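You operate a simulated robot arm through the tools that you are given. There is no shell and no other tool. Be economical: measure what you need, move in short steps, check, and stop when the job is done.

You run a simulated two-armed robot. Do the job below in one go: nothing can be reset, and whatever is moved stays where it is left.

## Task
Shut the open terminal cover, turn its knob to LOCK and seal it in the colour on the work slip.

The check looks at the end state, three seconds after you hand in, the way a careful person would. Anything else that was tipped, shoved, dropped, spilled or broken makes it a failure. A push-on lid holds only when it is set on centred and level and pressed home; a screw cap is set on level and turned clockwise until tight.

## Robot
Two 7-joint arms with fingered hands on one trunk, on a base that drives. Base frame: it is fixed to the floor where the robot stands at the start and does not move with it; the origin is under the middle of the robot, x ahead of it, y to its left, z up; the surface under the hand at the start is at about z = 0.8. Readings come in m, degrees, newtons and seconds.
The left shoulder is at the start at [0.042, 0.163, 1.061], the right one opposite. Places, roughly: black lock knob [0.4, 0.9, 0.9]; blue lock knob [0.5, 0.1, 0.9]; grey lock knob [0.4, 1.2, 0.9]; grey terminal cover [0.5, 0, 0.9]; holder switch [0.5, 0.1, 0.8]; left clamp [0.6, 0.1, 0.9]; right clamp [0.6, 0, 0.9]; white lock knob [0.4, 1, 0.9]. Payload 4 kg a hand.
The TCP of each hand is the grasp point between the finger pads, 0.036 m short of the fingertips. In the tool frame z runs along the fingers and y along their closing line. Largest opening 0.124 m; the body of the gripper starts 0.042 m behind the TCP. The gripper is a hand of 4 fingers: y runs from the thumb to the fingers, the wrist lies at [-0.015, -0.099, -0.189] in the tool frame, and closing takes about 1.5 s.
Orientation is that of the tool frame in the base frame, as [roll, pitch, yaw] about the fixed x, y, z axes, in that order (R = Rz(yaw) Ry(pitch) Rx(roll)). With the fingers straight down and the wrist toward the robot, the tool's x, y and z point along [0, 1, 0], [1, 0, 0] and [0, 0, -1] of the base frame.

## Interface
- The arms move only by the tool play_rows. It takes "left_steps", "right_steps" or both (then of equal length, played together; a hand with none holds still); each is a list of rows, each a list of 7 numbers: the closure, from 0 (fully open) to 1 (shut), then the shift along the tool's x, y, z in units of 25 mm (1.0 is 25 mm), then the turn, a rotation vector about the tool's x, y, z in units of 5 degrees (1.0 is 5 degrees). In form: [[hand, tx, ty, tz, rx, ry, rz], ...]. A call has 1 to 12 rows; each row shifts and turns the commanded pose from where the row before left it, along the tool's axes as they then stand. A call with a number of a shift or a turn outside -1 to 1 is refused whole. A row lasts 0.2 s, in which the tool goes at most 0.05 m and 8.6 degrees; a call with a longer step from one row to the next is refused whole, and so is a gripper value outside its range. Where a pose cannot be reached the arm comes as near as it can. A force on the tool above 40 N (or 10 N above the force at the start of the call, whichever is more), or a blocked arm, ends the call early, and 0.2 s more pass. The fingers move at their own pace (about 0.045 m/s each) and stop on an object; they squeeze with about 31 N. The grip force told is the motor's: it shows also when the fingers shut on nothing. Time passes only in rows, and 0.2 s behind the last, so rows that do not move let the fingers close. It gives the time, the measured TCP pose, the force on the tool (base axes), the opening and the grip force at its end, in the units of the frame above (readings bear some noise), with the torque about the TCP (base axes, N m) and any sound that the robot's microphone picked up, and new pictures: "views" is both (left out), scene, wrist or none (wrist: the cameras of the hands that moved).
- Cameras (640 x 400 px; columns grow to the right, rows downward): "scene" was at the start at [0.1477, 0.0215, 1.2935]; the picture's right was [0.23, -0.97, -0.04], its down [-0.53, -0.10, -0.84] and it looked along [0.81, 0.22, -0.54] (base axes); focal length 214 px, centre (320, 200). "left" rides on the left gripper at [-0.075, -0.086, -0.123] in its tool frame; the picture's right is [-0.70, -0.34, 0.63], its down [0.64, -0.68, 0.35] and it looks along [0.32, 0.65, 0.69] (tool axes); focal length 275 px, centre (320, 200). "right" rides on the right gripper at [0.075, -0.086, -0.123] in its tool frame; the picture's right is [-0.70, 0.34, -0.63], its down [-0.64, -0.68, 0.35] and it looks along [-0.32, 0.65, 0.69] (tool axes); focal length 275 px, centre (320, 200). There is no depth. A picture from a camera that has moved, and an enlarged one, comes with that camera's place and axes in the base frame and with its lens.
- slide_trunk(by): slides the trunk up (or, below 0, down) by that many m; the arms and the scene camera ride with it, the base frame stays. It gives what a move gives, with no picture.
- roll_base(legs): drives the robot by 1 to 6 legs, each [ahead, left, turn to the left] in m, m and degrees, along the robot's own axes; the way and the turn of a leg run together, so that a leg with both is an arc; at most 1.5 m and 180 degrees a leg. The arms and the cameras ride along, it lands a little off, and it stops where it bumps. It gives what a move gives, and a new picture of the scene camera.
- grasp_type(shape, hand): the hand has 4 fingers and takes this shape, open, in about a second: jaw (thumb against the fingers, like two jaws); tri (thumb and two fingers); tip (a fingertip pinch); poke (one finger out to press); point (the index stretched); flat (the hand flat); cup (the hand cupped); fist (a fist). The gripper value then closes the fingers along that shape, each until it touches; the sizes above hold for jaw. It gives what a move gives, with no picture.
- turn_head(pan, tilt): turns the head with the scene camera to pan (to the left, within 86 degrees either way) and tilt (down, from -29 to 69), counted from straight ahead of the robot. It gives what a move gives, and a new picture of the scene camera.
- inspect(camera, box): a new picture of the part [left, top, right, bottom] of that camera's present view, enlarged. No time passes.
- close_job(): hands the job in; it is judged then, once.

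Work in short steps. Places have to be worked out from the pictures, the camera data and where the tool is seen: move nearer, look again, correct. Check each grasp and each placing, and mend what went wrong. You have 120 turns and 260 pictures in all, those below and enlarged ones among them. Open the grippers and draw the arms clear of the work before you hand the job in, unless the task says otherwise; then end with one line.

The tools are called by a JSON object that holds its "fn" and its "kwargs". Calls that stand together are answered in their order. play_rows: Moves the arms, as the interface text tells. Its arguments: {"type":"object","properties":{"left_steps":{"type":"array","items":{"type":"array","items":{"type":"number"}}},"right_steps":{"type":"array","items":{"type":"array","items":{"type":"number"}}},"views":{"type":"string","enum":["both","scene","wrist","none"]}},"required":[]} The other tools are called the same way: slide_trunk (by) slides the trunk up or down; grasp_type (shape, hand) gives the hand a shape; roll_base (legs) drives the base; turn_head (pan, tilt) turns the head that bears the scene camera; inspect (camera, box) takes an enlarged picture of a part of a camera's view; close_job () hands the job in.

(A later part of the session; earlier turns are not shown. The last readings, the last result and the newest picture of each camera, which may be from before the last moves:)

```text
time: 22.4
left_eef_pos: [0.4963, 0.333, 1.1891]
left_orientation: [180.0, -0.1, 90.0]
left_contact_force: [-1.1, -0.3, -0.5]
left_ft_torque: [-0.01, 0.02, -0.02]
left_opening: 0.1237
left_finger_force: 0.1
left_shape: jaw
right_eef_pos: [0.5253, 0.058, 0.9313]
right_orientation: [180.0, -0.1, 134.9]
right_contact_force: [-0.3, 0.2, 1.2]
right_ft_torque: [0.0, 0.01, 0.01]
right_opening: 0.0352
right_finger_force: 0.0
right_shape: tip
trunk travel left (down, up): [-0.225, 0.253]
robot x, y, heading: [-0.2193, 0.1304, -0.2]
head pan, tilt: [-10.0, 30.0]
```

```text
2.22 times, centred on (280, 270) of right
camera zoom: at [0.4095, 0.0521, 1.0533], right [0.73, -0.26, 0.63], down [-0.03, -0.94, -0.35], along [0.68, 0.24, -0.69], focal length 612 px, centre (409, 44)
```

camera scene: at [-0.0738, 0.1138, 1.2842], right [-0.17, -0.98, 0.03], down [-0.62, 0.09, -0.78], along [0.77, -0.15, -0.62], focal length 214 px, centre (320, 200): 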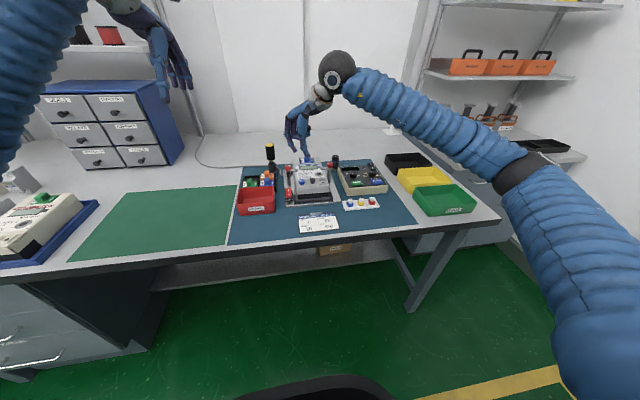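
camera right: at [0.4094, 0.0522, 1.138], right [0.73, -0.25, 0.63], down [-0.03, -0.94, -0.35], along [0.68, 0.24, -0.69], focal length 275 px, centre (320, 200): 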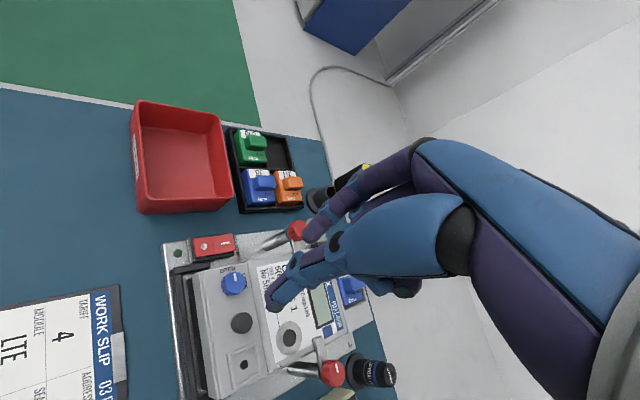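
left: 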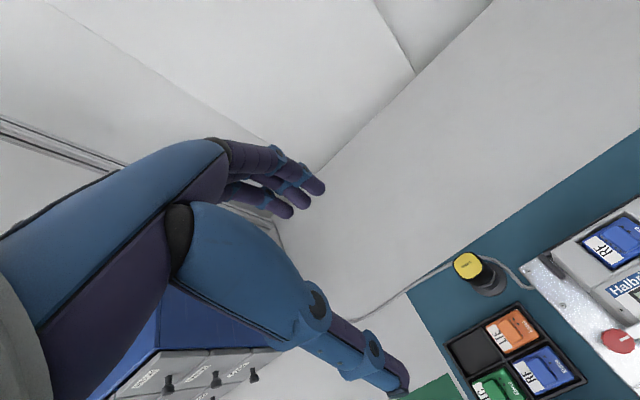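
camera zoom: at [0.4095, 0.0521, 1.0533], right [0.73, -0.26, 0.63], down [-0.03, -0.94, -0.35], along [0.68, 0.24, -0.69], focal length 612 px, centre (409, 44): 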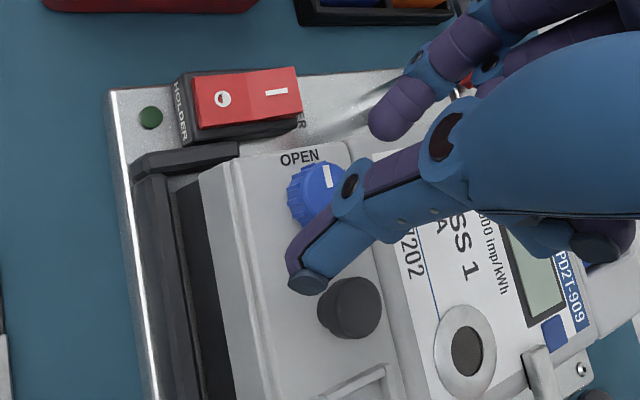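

Tips straddle the knob; the thumb has a few mm to the handle. I nudge by ~3 mm, close slightly and descend to grip height.

{"fn": "play_rows", "kwargs": {"right_steps": [[0.74, -0.06, 0.11, 0, 0, 0, 0], [0.74, 0, 0, 0.3, 0, 0, 0], [0.74, 0, 0, 0.3, 0, 0, 0], [0.74, 0, 0, 0.3, 0, 0, 0]], "views": "none"}}

{"fn": "inspect", "kwargs": {"camera": "scene", "box": [287, 160, 337, 195]}}

{"fn": "inspect", "kwargs": {"camera": "right", "box": [180, 180, 380, 360]}}

```text
time: 23.4
left_eef_pos: [0.4964, 0.3346, 1.1888]
left_orientation: [-180.0, 0.1, 90.0]
left_contact_force: [0.0, -0.3, -0.4]
left_ft_torque: [0.0, 0.02, -0.02]
left_opening: 0.1238
left_finger_force: 0.1
left_shape: jaw
right_eef_pos: [0.5278, 0.0605, 0.9098]
right_orientation: [-180.0, 0.0, 134.8]
right_contact_force: [-0.1, -0.2, 0.4]
right_ft_torque: [0.04, 0.03, -0.01]
right_opening: 0.0319
right_finger_force: 0.0
right_shape: tip
trunk travel left (down, up): [-0.225, 0.253]
robot x, y, heading: [-0.22, 0.13, -0.0]
head pan, tilt: [-10.0, 30.0]
```

```text
11.43 times, centred on (312, 178) of scene
camera zoom: at [-0.0739, 0.1138, 1.2842], right [-0.17, -0.98, 0.03], down [-0.62, 0.09, -0.78], along [0.77, -0.15, -0.62], focal length 2451 px, centre (411, 457)
```

zoom: 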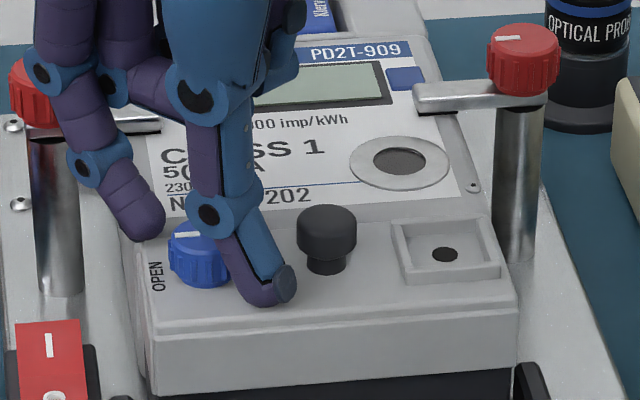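

```text
2.22 times, centred on (280, 270) of right
camera zoom: at [0.4127, 0.0533, 1.0312], right [0.73, -0.25, 0.63], down [-0.03, -0.94, -0.35], along [0.68, 0.24, -0.69], focal length 612 px, centre (409, 44)
```

zoom: 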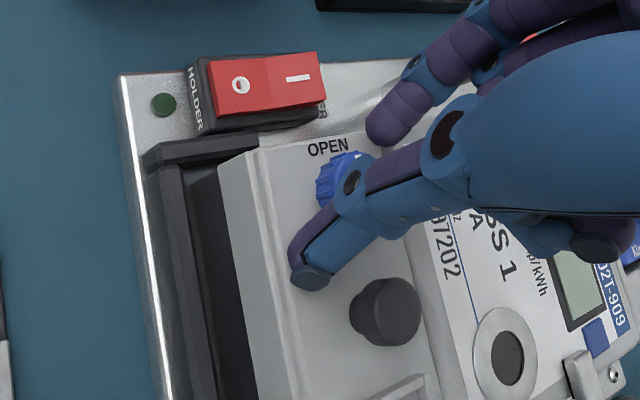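

Both tips flank the knob without contact. Close on it.

{"fn": "play_rows", "kwargs": {"right_steps": [[1, 0, 0, 0, 0, 0, 0], [1, 0, 0, 0, 0, 0, 0], [1, 0, 0, 0, 0, 0, 0], [1, 0, 0, 0, 0, 0, 0]], "views": "none"}}

{"fn": "inspect", "kwargs": {"camera": "scene", "box": [287, 160, 337, 195]}}

{"fn": "inspect", "kwargs": {"camera": "right", "box": [230, 210, 330, 300]}}

```text
time: 24.4
left_eef_pos: [0.4964, 0.3333, 1.1893]
left_orientation: [180.0, 0.0, 90.0]
left_contact_force: [-0.2, -0.3, 0.2]
left_ft_torque: [-0.02, -0.01, -0.02]
left_opening: 0.1237
left_finger_force: 0.1
left_shape: jaw
right_eef_pos: [0.5281, 0.0599, 0.909]
right_orientation: [179.9, 0.0, 134.9]
right_contact_force: [-3.5, -2.7, 1.7]
right_ft_torque: [-0.09, 0.09, -0.02]
right_opening: 0.0172
right_finger_force: 30.4
right_shape: tip
trunk travel left (down, up): [-0.225, 0.253]
robot x, y, heading: [-0.2184, 0.1304, -0.1]
head pan, tilt: [-10.0, 30.0]
```

```text
11.43 times, centred on (312, 178) of scene
camera zoom: at [-0.0743, 0.1136, 1.2843], right [-0.17, -0.98, 0.03], down [-0.62, 0.09, -0.78], along [0.77, -0.15, -0.62], focal length 2451 px, centre (411, 457)
```

zoom: 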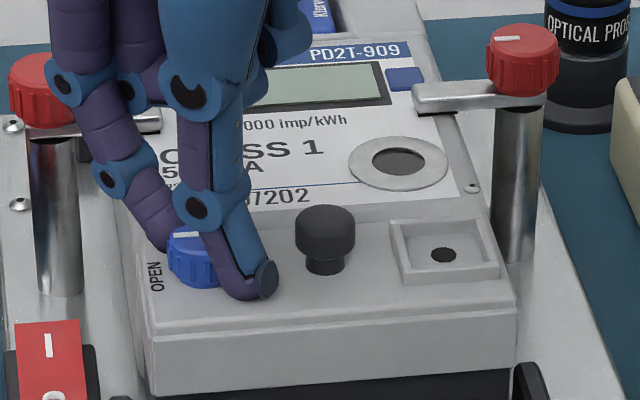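

```text
4.44 times, centred on (280, 255) of right
camera zoom: at [0.4124, 0.0531, 1.0315], right [0.73, -0.25, 0.63], down [-0.03, -0.94, -0.35], along [0.68, 0.24, -0.69], focal length 1224 px, centre (498, -44)
```

zoom: 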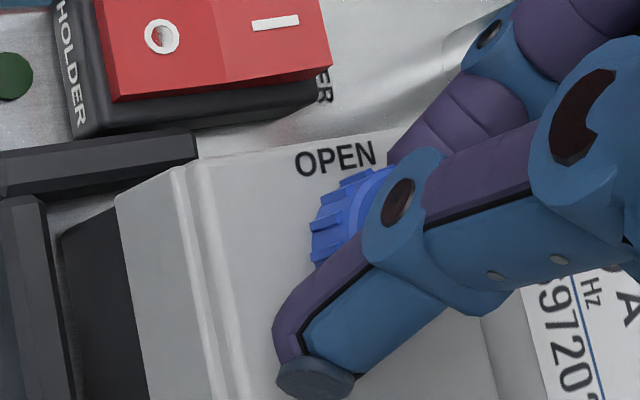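

Gripped (opening 17 mm, balanced force). Turn clockwise 45° first and check.

{"fn": "play_rows", "kwargs": {"right_steps": [[1, 0, 0, 0, 0, 0, 1], [1, 0, 0, 0, 0, 0, 1], [1, 0, 0, 0, 0, 0, 1], [1, 0, 0, 0, 0, 0, 1], [1, 0, 0, 0, 0, 0, 1], [1, 0, 0, 0, 0, 0, 1], [1, 0, 0, 0, 0, 0, 1], [1, 0, 0, 0, 0, 0, 1], [1, 0, 0, 0, 0, 0, 1]], "views": "none"}}

{"fn": "inspect", "kwargs": {"camera": "scene", "box": [287, 160, 337, 195]}}

```text
time: 26.4
left_eef_pos: [0.4956, 0.334, 1.1893]
left_orientation: [-179.9, 0.1, 90.0]
left_contact_force: [-0.4, -0.4, 1.0]
left_ft_torque: [0.04, -0.01, -0.01]
left_opening: 0.1236
left_finger_force: 0.0
left_shape: jaw
right_eef_pos: [0.5272, 0.0595, 0.9096]
right_orientation: [180.0, 0.0, 89.9]
right_contact_force: [-0.5, -1.4, 4.5]
right_ft_torque: [-0.04, -0.04, 0.02]
right_opening: 0.017
right_finger_force: 31.1
right_shape: tip
trunk travel left (down, up): [-0.225, 0.253]
robot x, y, heading: [-0.2169, 0.1265, -0.0]
head pan, tilt: [-10.0, 30.0]
```

```text
11.43 times, centred on (312, 178) of scene
camera zoom: at [-0.0744, 0.1138, 1.2843], right [-0.17, -0.98, 0.03], down [-0.62, 0.09, -0.78], along [0.77, -0.15, -0.62], focal length 2451 px, centre (411, 457)
```

zoom: 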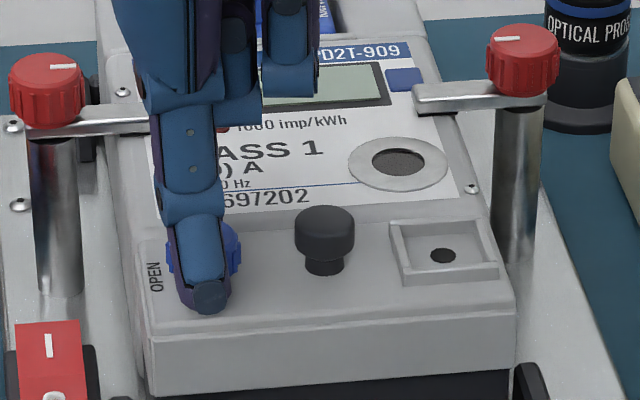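

Torque is negligible and the grip holds; turn the other 45°.

{"fn": "play_rows", "kwargs": {"right_steps": [[1, 0, 0, 0, 0, 0, 1], [1, 0, 0, 0, 0, 0, 1], [1, 0, 0, 0, 0, 0, 1], [1, 0, 0, 0, 0, 0, 1], [1, 0, 0, 0, 0, 0, 1], [1, 0, 0, 0, 0, 0, 1], [1, 0, 0, 0, 0, 0, 1], [1, 0, 0, 0, 0, 0, 1], [1, 0, 0, 0, 0, 0, 1], [1, 0, 0, 0, 0, 0, 0.4]], "views": "none"}}

{"fn": "inspect", "kwargs": {"camera": "scene", "box": [287, 160, 337, 195]}}

{"fn": "inspect", "kwargs": {"camera": "right", "box": [180, 180, 380, 360]}}

```text
time: 28.6
left_eef_pos: [0.4958, 0.3346, 1.1899]
left_orientation: [-179.9, 0.0, 90.0]
left_contact_force: [-0.5, -0.2, 0.2]
left_ft_torque: [0.01, -0.02, 0.0]
left_opening: 0.124
left_finger_force: 0.1
left_shape: jaw
right_eef_pos: [0.5273, 0.0599, 0.9095]
right_orientation: [180.0, 0.0, 42.9]
right_contact_force: [-2.7, 0.7, 4.5]
right_ft_torque: [-0.01, 0.06, 0.06]
right_opening: 0.0172
right_finger_force: 31.6
right_shape: tip
trunk travel left (down, up): [-0.225, 0.253]
robot x, y, heading: [-0.2243, 0.132, -0.1]
head pan, tilt: [-10.0, 30.0]
```

```text
11.43 times, centred on (312, 178) of scene
camera zoom: at [-0.0743, 0.114, 1.2843], right [-0.17, -0.98, 0.03], down [-0.62, 0.09, -0.78], along [0.77, -0.15, -0.62], focal length 2451 px, centre (411, 457)
```

zoom: 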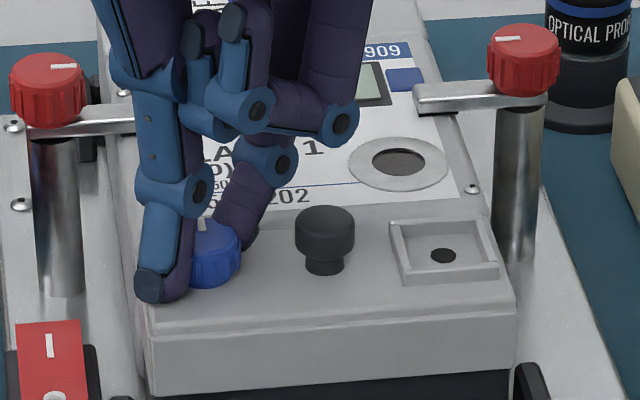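

```text
2.22 times, centred on (280, 270) of right
camera zoom: at [0.522, 0.175, 1.0314], right [-0.28, -0.72, 0.63], down [-0.94, 0.06, -0.35], along [0.21, -0.69, -0.69], focal length 612 px, centre (409, 44)
```

zoom: 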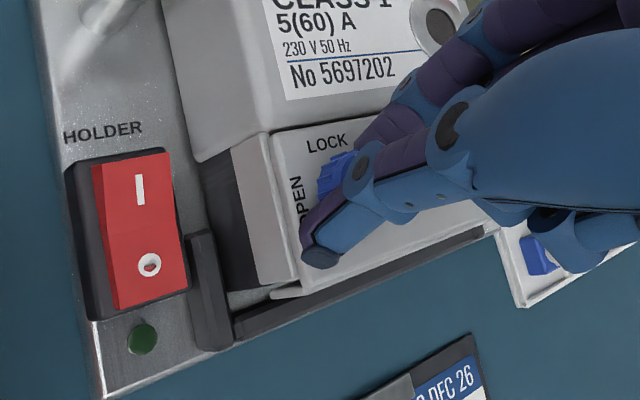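

The pointer now faces LOCK (+x). Release and lift.

{"fn": "play_rows", "kwargs": {"right_steps": [[0.74, 0, 0, 0, 0, 0, 0], [0.74, 0, 0, 0, 0, 0, 0], [0.74, 0, 0, 0, 0, 0, 0], [0.74, 0, 0, -0.5, 0, 0, 0], [0.74, 0, 0, -1, 0, 0, 0], [0.74, 0, 0, -1, 0, 0, 0], [0.74, 0, 0, -1, 0, 0, 0], [0.74, 0, 0, -1, 0, 0, 0]], "views": "none"}}

{"fn": "inspect", "kwargs": {"camera": "scene", "box": [287, 160, 337, 195]}}

{"fn": "inspect", "kwargs": {"camera": "right", "box": [180, 160, 380, 360]}}

```text
time: 30.4
left_eef_pos: [0.4957, 0.3338, 1.1897]
left_orientation: [-180.0, 0.0, 90.0]
left_contact_force: [-0.5, 0.5, -0.1]
left_ft_torque: [0.03, 0.03, -0.01]
left_opening: 0.1239
left_finger_force: 0.0
left_shape: jaw
right_eef_pos: [0.527, 0.0602, 1.022]
right_orientation: [180.0, -0.1, 43.0]
right_contact_force: [-0.2, -0.4, 0.0]
right_ft_torque: [0.01, 0.01, 0.0]
right_opening: 0.0318
right_finger_force: 0.0
right_shape: tip
trunk travel left (down, up): [-0.225, 0.253]
robot x, y, heading: [-0.2155, 0.1264, 0.1]
head pan, tilt: [-10.0, 30.0]
```

```text
11.43 times, centred on (312, 178) of scene
camera zoom: at [-0.0746, 0.1141, 1.2844], right [-0.17, -0.98, 0.03], down [-0.62, 0.09, -0.78], along [0.77, -0.15, -0.62], focal length 2451 px, centre (411, 457)
```

zoom: 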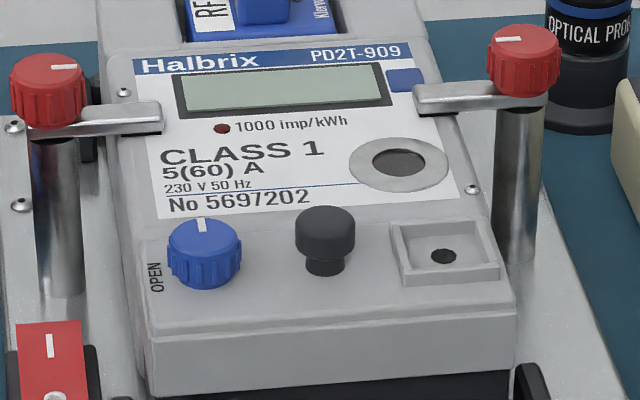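

```text
2.00 times, centred on (280, 260) of right
camera zoom: at [0.5216, 0.1749, 1.1442], right [-0.28, -0.72, 0.63], down [-0.94, 0.06, -0.35], along [0.21, -0.69, -0.69], focal length 551 px, centre (400, 80)
```

zoom: 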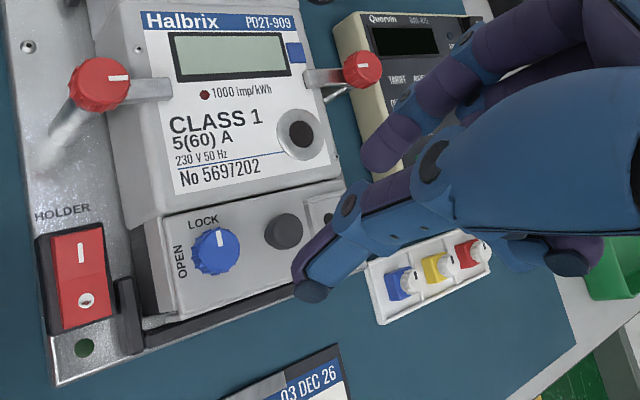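

Knob is at LOCK, cover shut. Now the red seal: axis ≈(0.463,-0.175), knob top z≈0.834. Straighten the wrist and go above it.

{"fn": "play_rows", "kwargs": {"right_steps": [[0.74, 0, 0, 0, 0, 0, -1], [0.74, 0, 0, 0, 0, 0, -1], [0.74, 0, 0, 0, 0, 0, -1], [0.74, 0, 0, 0, 0, 0, -1], [0.74, 0, 0, 0, 0, 0, -1], [0.74, 0, 0, 0, 0, 0, -1], [0.74, 0, 0, 0, 0, 0, -1], [0.74, 0, 0, 0, 0, 0, -1], [0.74, 0, 0, 0, 0, 0, -1], [0.74, 0, 0, 0, 0, 0, -0.4]], "views": "none"}}

{"fn": "play_rows", "kwargs": {"right_steps": [[0.76, -0.94, -0.256, 0, 0, 0, 0], [0.76, -0.94, -0.256, 0, 0, 0, 0], [0.76, -0.94, -0.256, 0, 0, 0, 0], [0.76, -0.94, -0.256, 0, 0, 0, 0], [0.76, -0.94, -0.256, 0, 0, 0, 0], [0.76, -0.94, -0.256, 0, 0, 0, 0], [0.76, -0.94, -0.256, 0, 0, 0, 0], [0.76, -0.94, -0.256, 0, 0, 0, 0], [0.76, -0.94, -0.256, 0, 0, 0, 0], [0.76, -0.94, -0.256, 0, 0, 0, 0]], "views": "both"}}

{"fn": "inspect", "kwargs": {"camera": "scene", "box": [330, 160, 400, 220]}}

```text
time: 32.6
left_eef_pos: [0.4958, 0.3338, 1.19]
left_orientation: [179.9, -0.1, 90.1]
left_contact_force: [0.1, 0.1, 0.0]
left_ft_torque: [-0.01, 0.01, -0.05]
left_opening: 0.124
left_finger_force: 0.1
left_shape: jaw
right_eef_pos: [0.527, 0.0592, 1.0203]
right_orientation: [-180.0, -0.1, 90.0]
right_contact_force: [0.0, 0.0, 0.4]
right_ft_torque: [-0.04, -0.01, -0.04]
right_opening: 0.0319
right_finger_force: 0.2
right_shape: tip
trunk travel left (down, up): [-0.225, 0.253]
robot x, y, heading: [-0.2157, 0.133, 0.0]
head pan, tilt: [-10.0, 30.0]
```

```text
time: 34.8
left_eef_pos: [0.4951, 0.3346, 1.1902]
left_orientation: [179.9, 0.0, 90.0]
left_contact_force: [-0.1, 0.1, -0.1]
left_ft_torque: [0.02, 0.02, 0.0]
left_opening: 0.1236
left_finger_force: 0.0
left_shape: jaw
right_eef_pos: [0.4629, -0.1751, 1.0206]
right_orientation: [180.0, 0.0, 90.0]
right_contact_force: [0.1, -0.3, 0.2]
right_ft_torque: [0.0, 0.05, 0.0]
right_opening: 0.0303
right_finger_force: 0.1
right_shape: tip
trunk travel left (down, up): [-0.225, 0.253]
robot x, y, heading: [-0.2218, 0.1356, -0.0]
head pan, tilt: [-10.0, 30.0]
camera scene: at [-0.0744, 0.1133, 1.2843], right [-0.17, -0.98, 0.03], down [-0.62, 0.09, -0.78], along [0.77, -0.15, -0.62], focal length 214 px, centre (320, 200)
camera right: at [0.3748, -0.0995, 1.1436], right [0.34, -0.7, 0.63], down [-0.68, -0.64, -0.35], along [0.65, -0.32, -0.69], focal length 275 px, centre (320, 200)
```

scene: 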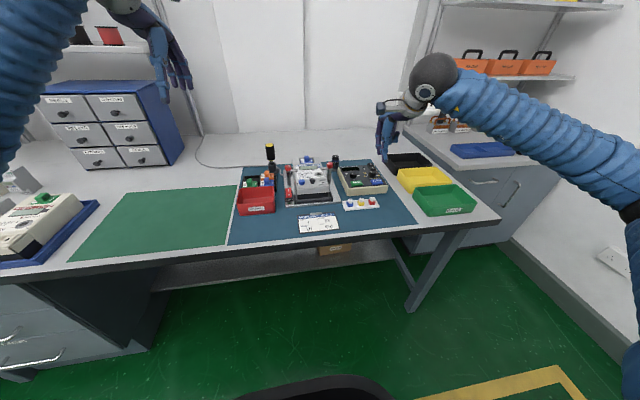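
right: 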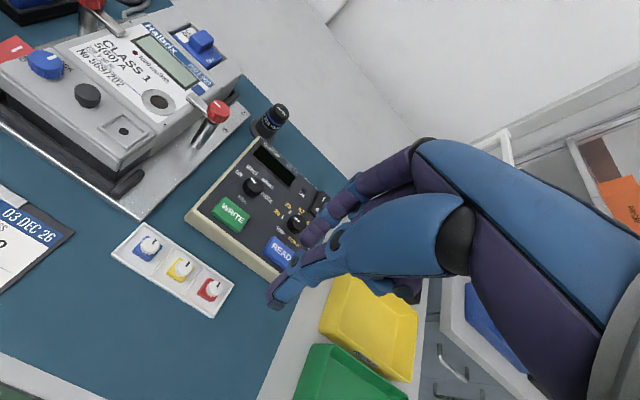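

```text
6.67 times, centred on (365, 190) of scene
camera zoom: at [-0.0744, 0.1133, 1.2843], right [-0.17, -0.98, 0.03], down [-0.62, 0.09, -0.78], along [0.77, -0.15, -0.62], focal length 1430 px, centre (20, 267)
```

zoom: 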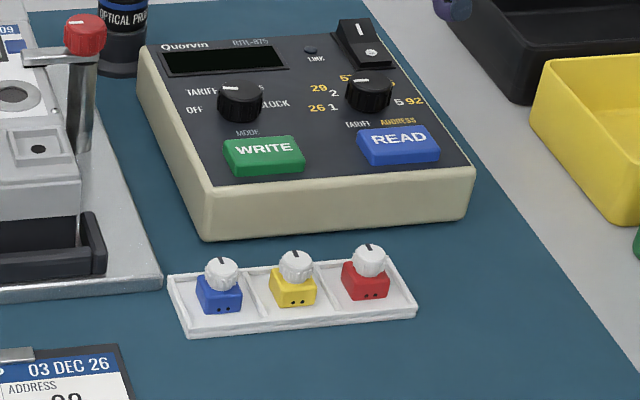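

The device front is near, so I'll take the seal with the wrist at +45° (curled fingers away from the device). Turn and descend to TCP z≈0.90, then check.

{"fn": "play_rows", "kwargs": {"right_steps": [[0.76, 0, 0, 0.5, 0, 0, 1], [0.76, 0, 0, 0.5, 0, 0, 1], [0.76, 0, 0, 0.5, 0, 0, 1], [0.76, 0, 0, 0.5, 0, 0, 1], [0.76, 0, 0, 0.5, 0, 0, 1], [0.76, 0, 0, 0.5, 0, 0, 1], [0.76, 0, 0, 0.5, 0, 0, 1], [0.76, 0, 0, 0.5, 0, 0, 1], [0.76, 0, 0, 0.5, 0, 0, 1]], "views": "wrist"}}

{"fn": "inspect", "kwargs": {"camera": "scene", "box": [340, 170, 400, 215]}}

{"fn": "inspect", "kwargs": {"camera": "right", "box": [180, 180, 380, 360]}}

```text
time: 36.8
left_eef_pos: [0.4967, 0.334, 1.1885]
left_orientation: [180.0, 0.0, 90.0]
left_contact_force: [-1.1, -0.5, -1.3]
left_ft_torque: [-0.03, -0.02, 0.03]
left_opening: 0.1236
left_finger_force: 0.0
left_shape: jaw
right_eef_pos: [0.4636, -0.1755, 0.9096]
right_orientation: [180.0, 0.0, 44.7]
right_contact_force: [-0.3, 0.5, -0.6]
right_ft_torque: [0.01, 0.01, -0.01]
right_opening: 0.0303
right_finger_force: 0.0
right_shape: tip
trunk travel left (down, up): [-0.225, 0.253]
robot x, y, heading: [-0.2185, 0.133, 0.0]
head pan, tilt: [-10.0, 30.0]
camera right: at [0.4546, -0.0607, 1.0312], right [-0.26, -0.73, 0.63], down [-0.94, 0.03, -0.35], along [0.23, -0.68, -0.69], focal length 275 px, centre (320, 200)
```

right: 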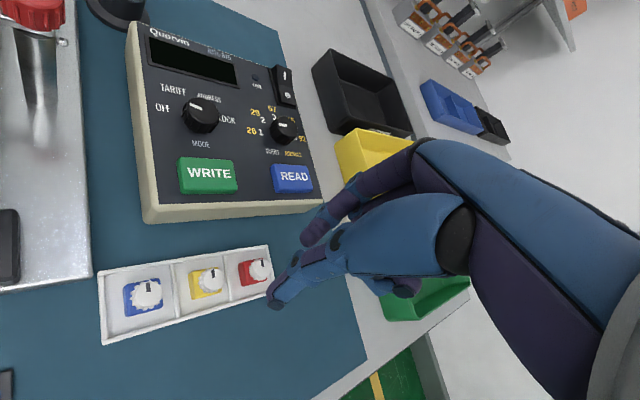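

```text
8.89 times, centred on (370, 192) of scene
camera zoom: at [-0.0738, 0.1137, 1.2842], right [-0.17, -0.98, 0.03], down [-0.62, 0.09, -0.78], along [0.77, -0.15, -0.62], focal length 1906 px, centre (-124, 267)
```

zoom: 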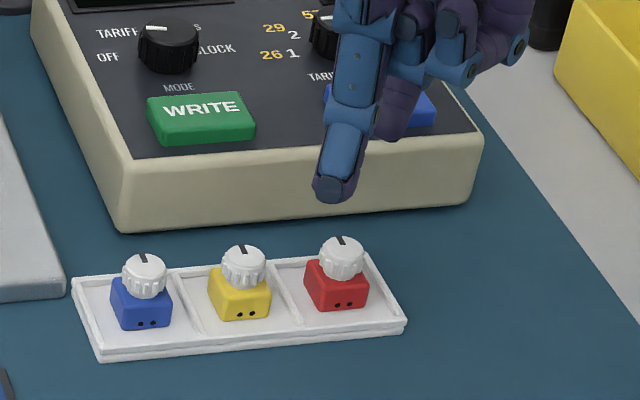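

```text
2.22 times, centred on (280, 270) of right
camera zoom: at [0.4546, -0.0607, 1.0312], right [-0.26, -0.73, 0.63], down [-0.94, 0.03, -0.35], along [0.23, -0.68, -0.69], focal length 612 px, centre (409, 44)
```

zoom: 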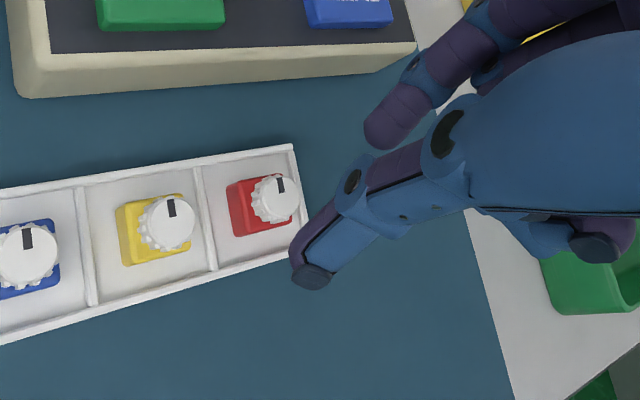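

Refined seal axis ≈(0.465,-0.173). Nudge and descend to TCP z≈0.867, so tips come at the white knob but stay above the cube.

{"fn": "play_rows", "kwargs": {"right_steps": [[0.76, 0.11, 0, 0.3, 0, 0, 0], [0.76, 0, 0, 0.6, 0, 0, 0], [0.76, 0, 0, 0.5, 0, 0, 0], [0.76, 0, 0, 0.3, 0, 0, 0]], "views": "none"}}

{"fn": "inspect", "kwargs": {"camera": "scene", "box": [350, 180, 390, 215]}}

{"fn": "inspect", "kwargs": {"camera": "right", "box": [220, 220, 320, 310]}}

```text
time: 37.8
left_eef_pos: [0.4955, 0.3335, 1.1888]
left_orientation: [-180.0, 0.0, 90.0]
left_contact_force: [0.7, 0.3, -0.7]
left_ft_torque: [0.01, 0.0, -0.02]
left_opening: 0.1234
left_finger_force: 0.1
left_shape: jaw
right_eef_pos: [0.4659, -0.1731, 0.8658]
right_orientation: [-179.9, 0.0, 44.9]
right_contact_force: [0.1, 0.5, 0.2]
right_ft_torque: [-0.01, -0.01, -0.04]
right_opening: 0.0301
right_finger_force: 0.2
right_shape: tip
trunk travel left (down, up): [-0.225, 0.253]
robot x, y, heading: [-0.2193, 0.13, -0.3]
head pan, tilt: [-10.0, 30.0]
```

```text
11.43 times, centred on (370, 198) of scene
camera zoom: at [-0.074, 0.1137, 1.2842], right [-0.17, -0.98, 0.03], down [-0.62, 0.09, -0.78], along [0.77, -0.15, -0.62], focal length 2451 px, centre (-251, 229)
```

zoom: 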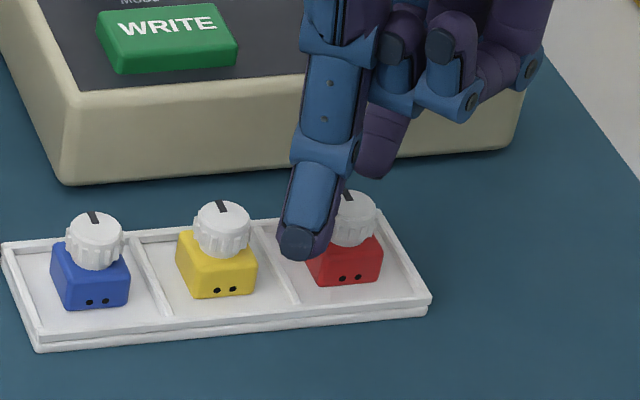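

```text
4.44 times, centred on (270, 265) of right
camera zoom: at [0.4563, -0.0585, 0.9887], right [-0.25, -0.73, 0.63], down [-0.94, 0.03, -0.35], along [0.24, -0.68, -0.69], focal length 1224 px, centre (542, -89)
```

zoom: 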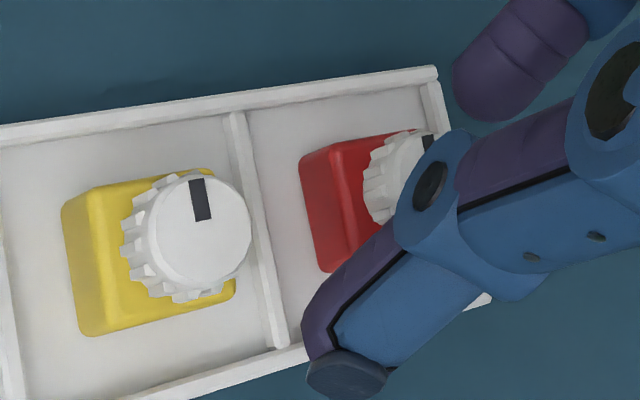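

Tips straddle the white knob. Close the pinch.

{"fn": "play_rows", "kwargs": {"right_steps": [[1, 0, 0, 0, 0, 0, 0], [1, 0, 0, 0, 0, 0, 0], [1, 0, 0, 0, 0, 0, 0], [1, 0, 0, 0, 0, 0, 0]], "views": "none"}}

{"fn": "inspect", "kwargs": {"camera": "scene", "box": [350, 180, 390, 215]}}

{"fn": "inspect", "kwargs": {"camera": "right", "box": [220, 220, 320, 310]}}

```text
time: 38.8
left_eef_pos: [0.4954, 0.3329, 1.1903]
left_orientation: [-179.9, 0.0, 90.0]
left_contact_force: [0.1, -0.1, 1.9]
left_ft_torque: [0.01, -0.01, 0.0]
left_opening: 0.1236
left_finger_force: 0.2
left_shape: jaw
right_eef_pos: [0.4654, -0.1735, 0.8676]
right_orientation: [-179.9, 0.0, 44.9]
right_contact_force: [1.5, -1.2, 4.2]
right_ft_torque: [-0.05, 0.01, -0.01]
right_opening: 0.0
right_finger_force: 13.7
right_shape: tip
trunk travel left (down, up): [-0.225, 0.253]
robot x, y, heading: [-0.2215, 0.132, -0.1]
head pan, tilt: [-10.0, 30.0]
```

```text
11.43 times, centred on (370, 198) of scene
camera zoom: at [-0.0743, 0.1138, 1.2843], right [-0.17, -0.98, 0.03], down [-0.62, 0.09, -0.78], along [0.77, -0.15, -0.62], focal length 2451 px, centre (-251, 229)
```

zoom: 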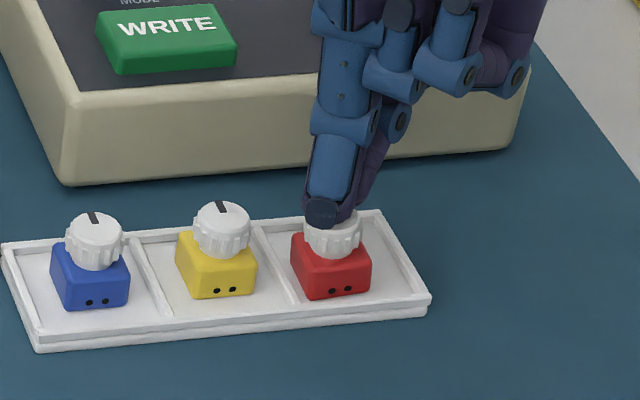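

```text
4.44 times, centred on (270, 265) of right
camera zoom: at [0.4561, -0.0586, 0.9893], right [-0.26, -0.73, 0.63], down [-0.94, 0.03, -0.35], along [0.24, -0.68, -0.69], focal length 1224 px, centre (542, -89)
```

zoom: 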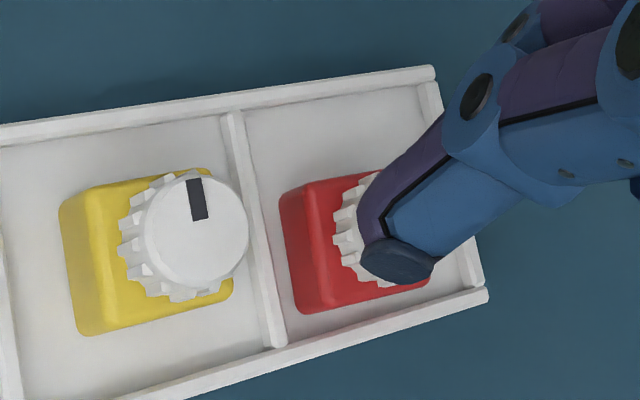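

The pinch was too high and slipped onto the top of the knob, nudging the seal slightly within its compartment. Open, lift a little and re-measure.

{"fn": "play_rows", "kwargs": {"right_steps": [[1, 0, 0, -1, 0, 0, 0], [0.76, 0, 0, -1, 0, 0, 0], [0.76, 0, 0, 0, 0, 0, 0], [0.76, 0, 0, 0, 0, 0, 0]], "views": "none"}}

{"fn": "inspect", "kwargs": {"camera": "scene", "box": [350, 180, 390, 215]}}

{"fn": "inspect", "kwargs": {"camera": "right", "box": [220, 220, 320, 310]}}

```text
time: 39.8
left_eef_pos: [0.4968, 0.3341, 1.1893]
left_orientation: [180.0, 0.0, 90.0]
left_contact_force: [0.1, -0.1, -0.2]
left_ft_torque: [0.01, -0.05, 0.01]
left_opening: 0.1237
left_finger_force: 0.1
left_shape: jaw
right_eef_pos: [0.4646, -0.1715, 0.917]
right_orientation: [-180.0, 0.0, 44.8]
right_contact_force: [0.0, 0.5, -0.2]
right_ft_torque: [-0.01, -0.04, -0.01]
right_opening: 0.0284
right_finger_force: 0.1
right_shape: tip
trunk travel left (down, up): [-0.225, 0.253]
robot x, y, heading: [-0.2211, 0.13, 0.0]
head pan, tilt: [-10.0, 30.0]
```

```text
11.43 times, centred on (370, 198) of scene
camera zoom: at [-0.0741, 0.1139, 1.2842], right [-0.17, -0.98, 0.03], down [-0.62, 0.09, -0.78], along [0.77, -0.15, -0.62], focal length 2451 px, centre (-251, 229)
```

zoom: 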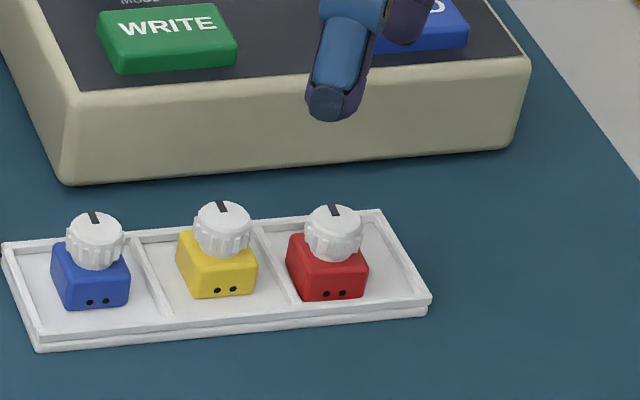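

```text
4.44 times, centred on (270, 265) of right
camera zoom: at [0.4564, -0.0578, 1.0384], right [-0.25, -0.73, 0.63], down [-0.94, 0.03, -0.35], along [0.24, -0.68, -0.69], focal length 1224 px, centre (542, -89)
```

zoom: 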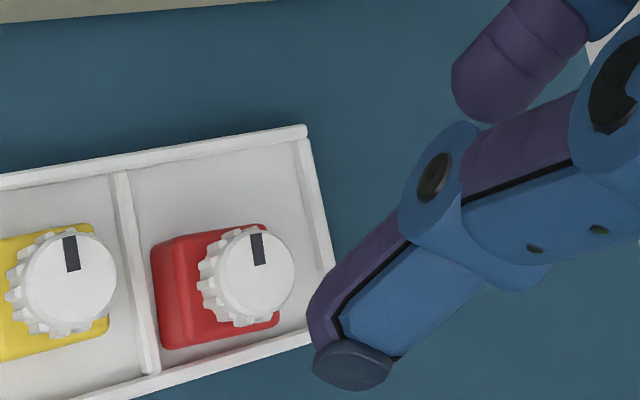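

Seal now at ≈(0.460,-0.168), still square in its compartment. I'll turn the wrist to +90° so the pinch closes squarely across the cube (along y), then descend lower to take the cube's upper part.

{"fn": "play_rows", "kwargs": {"right_steps": [[0.7, 0, -0.21, 0, 0, 0, 1], [0.7, 0, 0, 0, 0, 0, 1], [0.7, 0, 0, 0, 0, 0, 1], [0.7, 0, 0, 0, 0, 0, 1], [0.7, 0, 0, 0, 0, 0, 1], [0.7, 0, 0, 0, 0, 0, 1], [0.7, 0, 0, 0, 0, 0, 1], [0.7, 0, 0, 0.3, 0, 0, 1], [0.7, 0, 0, 0.3, 0, 0, 1], [0.7, 0, 0, 0.3, 0, 0, 0]], "views": "wrist"}}

{"fn": "inspect", "kwargs": {"camera": "scene", "box": [340, 170, 400, 220]}}

{"fn": "inspect", "kwargs": {"camera": "right", "box": [200, 200, 360, 320]}}

```text
time: 42.0
left_eef_pos: [0.4957, 0.3341, 1.1895]
left_orientation: [180.0, 0.0, 90.0]
left_contact_force: [-0.2, 0.3, 0.0]
left_ft_torque: [0.02, 0.03, -0.03]
left_opening: 0.1236
left_finger_force: 0.0
left_shape: jaw
right_eef_pos: [0.4615, -0.1703, 0.8933]
right_orientation: [-180.0, -0.1, -0.1]
right_contact_force: [0.1, -0.7, 0.4]
right_ft_torque: [-0.01, 0.01, 0.01]
right_opening: 0.0355
right_finger_force: 0.0
right_shape: tip
trunk travel left (down, up): [-0.225, 0.253]
robot x, y, heading: [-0.2188, 0.129, -0.3]
head pan, tilt: [-10.0, 30.0]
camera right: at [0.5352, -0.0834, 1.0155], right [-0.7, -0.34, 0.63], down [-0.64, 0.68, -0.35], along [-0.32, -0.65, -0.69], focal length 275 px, centre (320, 200)
```

right: 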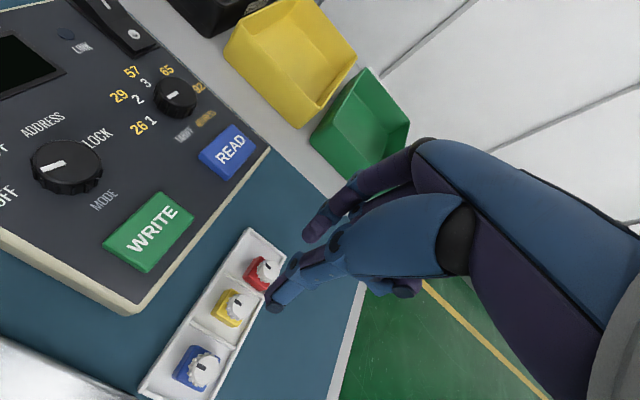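

```text
8.00 times, centred on (370, 195) of scene
camera zoom: at [-0.0737, 0.1134, 1.2841], right [-0.17, -0.98, 0.03], down [-0.62, 0.09, -0.78], along [0.77, -0.15, -0.63], focal length 1716 px, centre (-80, 240)
```

zoom: 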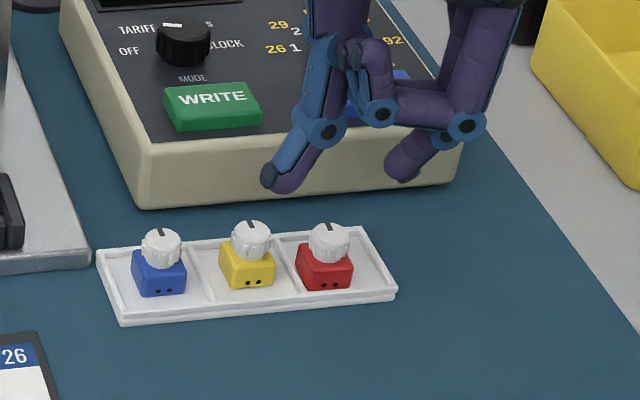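

```text
3.33 times, centred on (280, 260) of right
camera zoom: at [0.5352, -0.0834, 1.0155], right [-0.7, -0.34, 0.63], down [-0.64, 0.68, -0.35], along [-0.32, -0.65, -0.69], focal length 918 px, centre (453, 0)
```

zoom: 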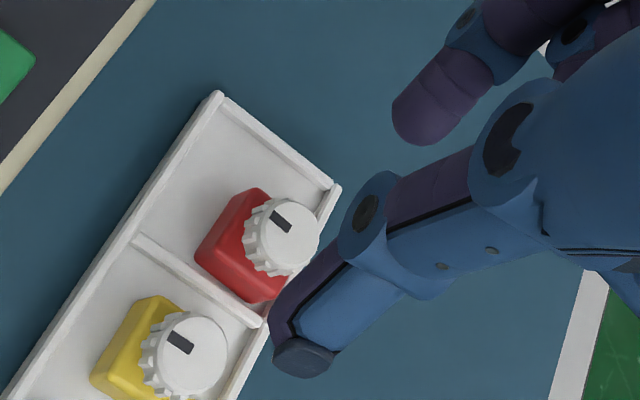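

View is clear: tips are centred about the seal (needs +3 mm in y). Descend to TCP z≈0.853, watching force.

{"fn": "play_rows", "kwargs": {"right_steps": [[0.7, 0, -0.11, 0.4, 0, 0, 0], [0.7, 0, 0, 0.5, 0, 0, 0], [0.7, 0, 0, 0.4, 0, 0, 0], [0.7, 0, 0, 0.3, 0, 0, 0]], "views": "none"}}

{"fn": "inspect", "kwargs": {"camera": "scene", "box": [350, 180, 390, 215]}}

{"fn": "inspect", "kwargs": {"camera": "right", "box": [220, 220, 320, 310]}}

```text
time: 42.9
left_eef_pos: [0.4955, 0.3333, 1.1915]
left_orientation: [-180.0, 0.0, 90.0]
left_contact_force: [-0.3, 0.4, -0.6]
left_ft_torque: [0.01, 0.04, 0.01]
left_opening: 0.1236
left_finger_force: 0.0
left_shape: jaw
right_eef_pos: [0.4644, -0.1673, 0.8644]
right_orientation: [-180.0, -0.8, -0.1]
right_contact_force: [-3.4, -1.4, 32.7]
right_ft_torque: [0.8, 0.13, 0.07]
right_opening: 0.0348
right_finger_force: 0.0
right_shape: tip
trunk travel left (down, up): [-0.225, 0.253]
robot x, y, heading: [-0.2232, 0.1304, -0.2]
head pan, tilt: [-10.0, 30.0]
stopped in row 4 (right hand): the force on the tool passed its limit at 47 N (the readings are from after the stop); the commanded pose is now the measured one
```

```text
11.43 times, centred on (370, 198) of scene
camera zoom: at [-0.0751, 0.114, 1.2847], right [-0.17, -0.98, 0.03], down [-0.62, 0.09, -0.78], along [0.77, -0.15, -0.62], focal length 2451 px, centre (-251, 229)
```

zoom: 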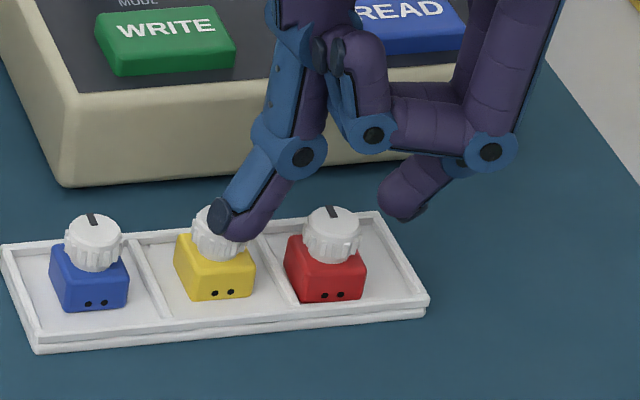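

```text
4.44 times, centred on (270, 265) of right
camera zoom: at [0.5352, -0.0798, 0.9882], right [-0.71, -0.34, 0.62], down [-0.64, 0.68, -0.35], along [-0.31, -0.65, -0.7], focal length 1224 px, centre (542, -89)
```

zoom: 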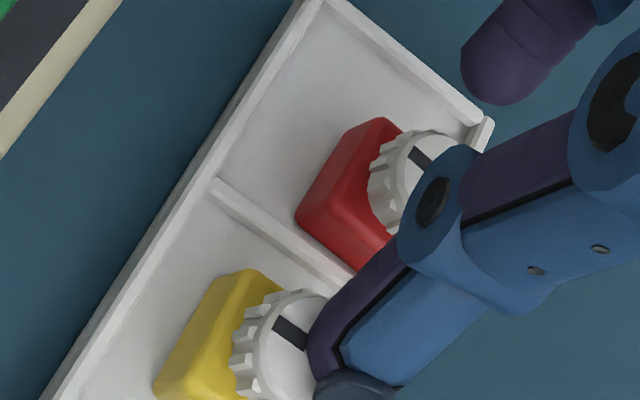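

The thumb came down on the yellow seal's knob; lift off at once. I return to 45°, where the thumb clears the yellow knob, and check nothing moved.

{"fn": "play_rows", "kwargs": {"right_steps": [[0.7, 0, 0, -0.8, 0, 0, 0], [0.7, -0.08, 0, -0.8, 0, 0, 0], [0.7, 0, 0, 0, 0, 0, -1], [0.7, 0, 0, 0, 0, 0, -1], [0.7, 0, 0, 0, 0, 0, -1], [0.7, 0, 0, 0, 0, 0, -1], [0.7, 0, 0, 0, 0, 0, -1], [0.7, 0, 0, 0, 0, 0, -1], [0.7, 0, 0, 0, 0, 0, -1], [0.7, 0, 0, 0, 0, 0, -1], [0.7, 0, 0, 0, 0, 0, -1]], "views": "none"}}

{"fn": "inspect", "kwargs": {"camera": "scene", "box": [350, 180, 390, 215]}}

{"fn": "inspect", "kwargs": {"camera": "right", "box": [200, 220, 320, 310]}}

```text
time: 45.3
left_eef_pos: [0.4955, 0.3332, 1.1898]
left_orientation: [180.0, 0.0, 89.9]
left_contact_force: [0.6, -0.4, -0.7]
left_ft_torque: [0.02, 0.01, 0.02]
left_opening: 0.1237
left_finger_force: 0.0
left_shape: jaw
right_eef_pos: [0.4608, -0.1674, 0.9017]
right_orientation: [179.7, -0.4, 44.9]
right_contact_force: [0.4, -0.1, 0.1]
right_ft_torque: [0.01, 0.05, -0.03]
right_opening: 0.0355
right_finger_force: 0.1
right_shape: tip
trunk travel left (down, up): [-0.225, 0.253]
robot x, y, heading: [-0.2173, 0.1269, 0.0]
head pan, tilt: [-10.0, 30.0]
```

```text
11.43 times, centred on (370, 198) of scene
camera zoom: at [-0.0741, 0.1134, 1.2842], right [-0.17, -0.98, 0.03], down [-0.62, 0.09, -0.78], along [0.77, -0.15, -0.62], focal length 2451 px, centre (-251, 229)
```

zoom: 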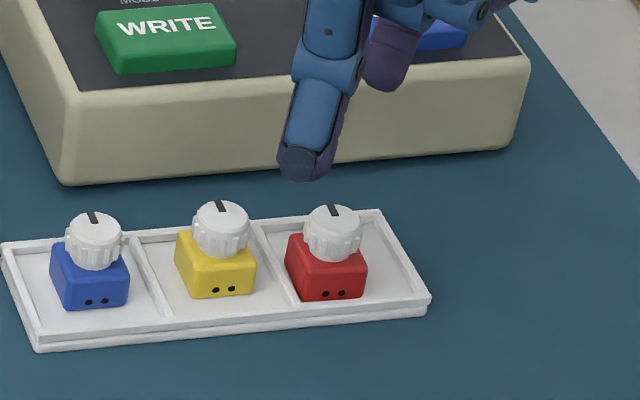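

```text
4.44 times, centred on (260, 265) of right
camera zoom: at [0.4509, -0.0525, 1.0231], right [-0.26, -0.73, 0.63], down [-0.94, 0.03, -0.35], along [0.24, -0.68, -0.69], focal length 1224 px, centre (587, -89)
```

zoom: 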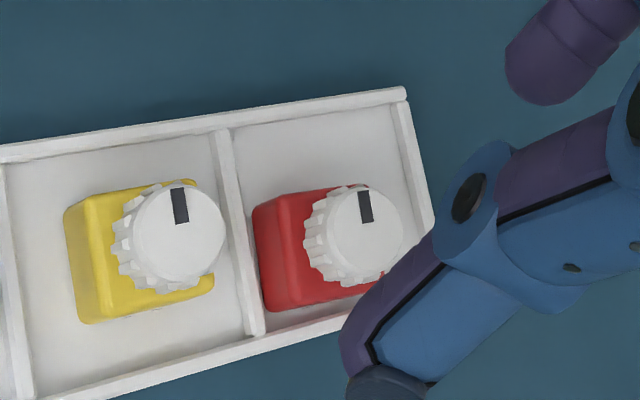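

Nothing was disturbed. Descend at 45° to TCP z≈0.856 and look before closing.

{"fn": "play_rows", "kwargs": {"right_steps": [[0.7, 0, 0, 0.6, 0, 0, 0], [0.7, 0, 0, 0.6, 0, 0, 0], [0.7, 0, 0, 0.4, 0, 0, 0], [0.7, 0, 0, 0.23, 0, 0, 0]], "views": "none"}}

{"fn": "inspect", "kwargs": {"camera": "scene", "box": [350, 180, 390, 215]}}

{"fn": "inspect", "kwargs": {"camera": "right", "box": [220, 220, 320, 310]}}

```text
time: 46.3
left_eef_pos: [0.4964, 0.3342, 1.1886]
left_orientation: [-180.0, -0.1, 90.0]
left_contact_force: [0.9, 0.2, -0.2]
left_ft_torque: [0.01, -0.05, -0.01]
left_opening: 0.1236
left_finger_force: 0.0
left_shape: jaw
right_eef_pos: [0.4606, -0.1665, 0.8555]
right_orientation: [179.8, -0.3, 44.9]
right_contact_force: [-0.6, 0.3, 0.7]
right_ft_torque: [0.04, -0.01, 0.0]
right_opening: 0.0358
right_finger_force: 0.1
right_shape: tip
trunk travel left (down, up): [-0.225, 0.253]
robot x, y, heading: [-0.2173, 0.1286, 0.1]
head pan, tilt: [-10.0, 30.0]
```

```text
11.43 times, centred on (370, 198) of scene
camera zoom: at [-0.0739, 0.1137, 1.2842], right [-0.17, -0.98, 0.03], down [-0.62, 0.09, -0.78], along [0.77, -0.15, -0.62], focal length 2451 px, centre (-251, 229)
```

zoom: 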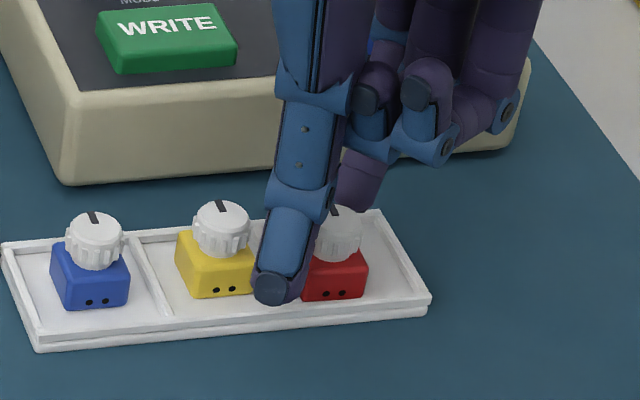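

```text
4.44 times, centred on (270, 265) of right
camera zoom: at [0.4514, -0.0522, 0.9771], right [-0.26, -0.73, 0.63], down [-0.94, 0.03, -0.35], along [0.24, -0.68, -0.69], focal length 1224 px, centre (542, -89)
```

zoom: 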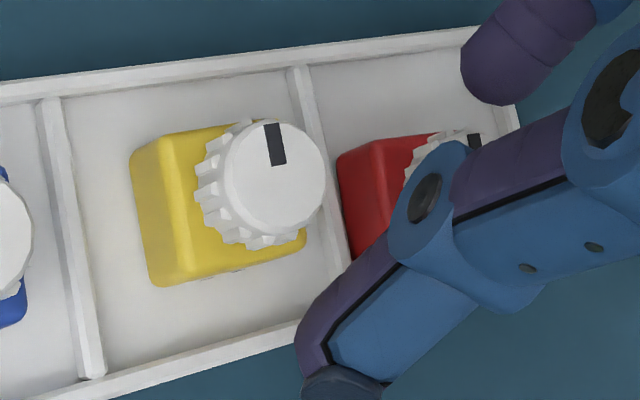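

The tip midpoint is a few mm to the thumb side of the knob; shift 3 mm along the tool's +y, then close.

{"fn": "play_rows", "kwargs": {"right_steps": [[0.7, 0, 0.13, 0, 0, 0, 0], [1, 0, 0, 0, 0, 0, 0], [1, 0, 0, 0, 0, 0, 0], [1, 0, 0, 0, 0, 0, 0], [1, 0, 0, 0, 0, 0, 0], [1, 0, 0, 0, 0, 0, 0]], "views": "none"}}

{"fn": "inspect", "kwargs": {"camera": "scene", "box": [350, 180, 390, 215]}}

{"fn": "inspect", "kwargs": {"camera": "right", "box": [220, 220, 320, 310]}}

```text
time: 47.7
left_eef_pos: [0.4957, 0.334, 1.1891]
left_orientation: [-179.9, 0.1, 90.0]
left_contact_force: [-0.3, 0.7, 0.4]
left_ft_torque: [-0.01, 0.03, 0.0]
left_opening: 0.1237
left_finger_force: 0.1
left_shape: jaw
right_eef_pos: [0.4635, -0.1682, 0.8548]
right_orientation: [179.7, -0.3, 44.9]
right_contact_force: [0.3, -0.2, 1.2]
right_ft_torque: [0.0, -0.02, 0.01]
right_opening: 0.011
right_finger_force: 13.8
right_shape: tip
trunk travel left (down, up): [-0.225, 0.253]
robot x, y, heading: [-0.2197, 0.1276, -0.2]
head pan, tilt: [-10.0, 30.0]
```

```text
11.43 times, centred on (370, 198) of scene
camera zoom: at [-0.074, 0.1138, 1.2842], right [-0.17, -0.98, 0.03], down [-0.62, 0.09, -0.78], along [0.77, -0.15, -0.62], focal length 2451 px, centre (-251, 229)
```

zoom: 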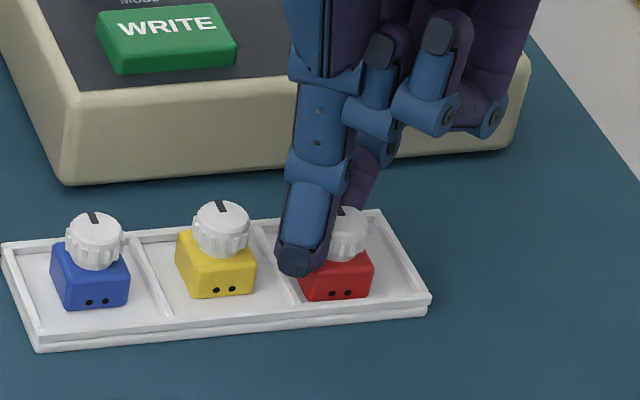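

```text
4.44 times, centred on (270, 265) of right
camera zoom: at [0.4534, -0.054, 0.9771], right [-0.26, -0.73, 0.63], down [-0.94, 0.03, -0.35], along [0.24, -0.68, -0.69], focal length 1224 px, centre (542, -89)
```

zoom: 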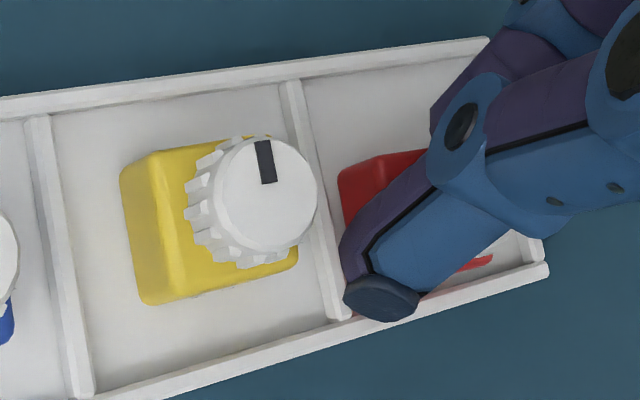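

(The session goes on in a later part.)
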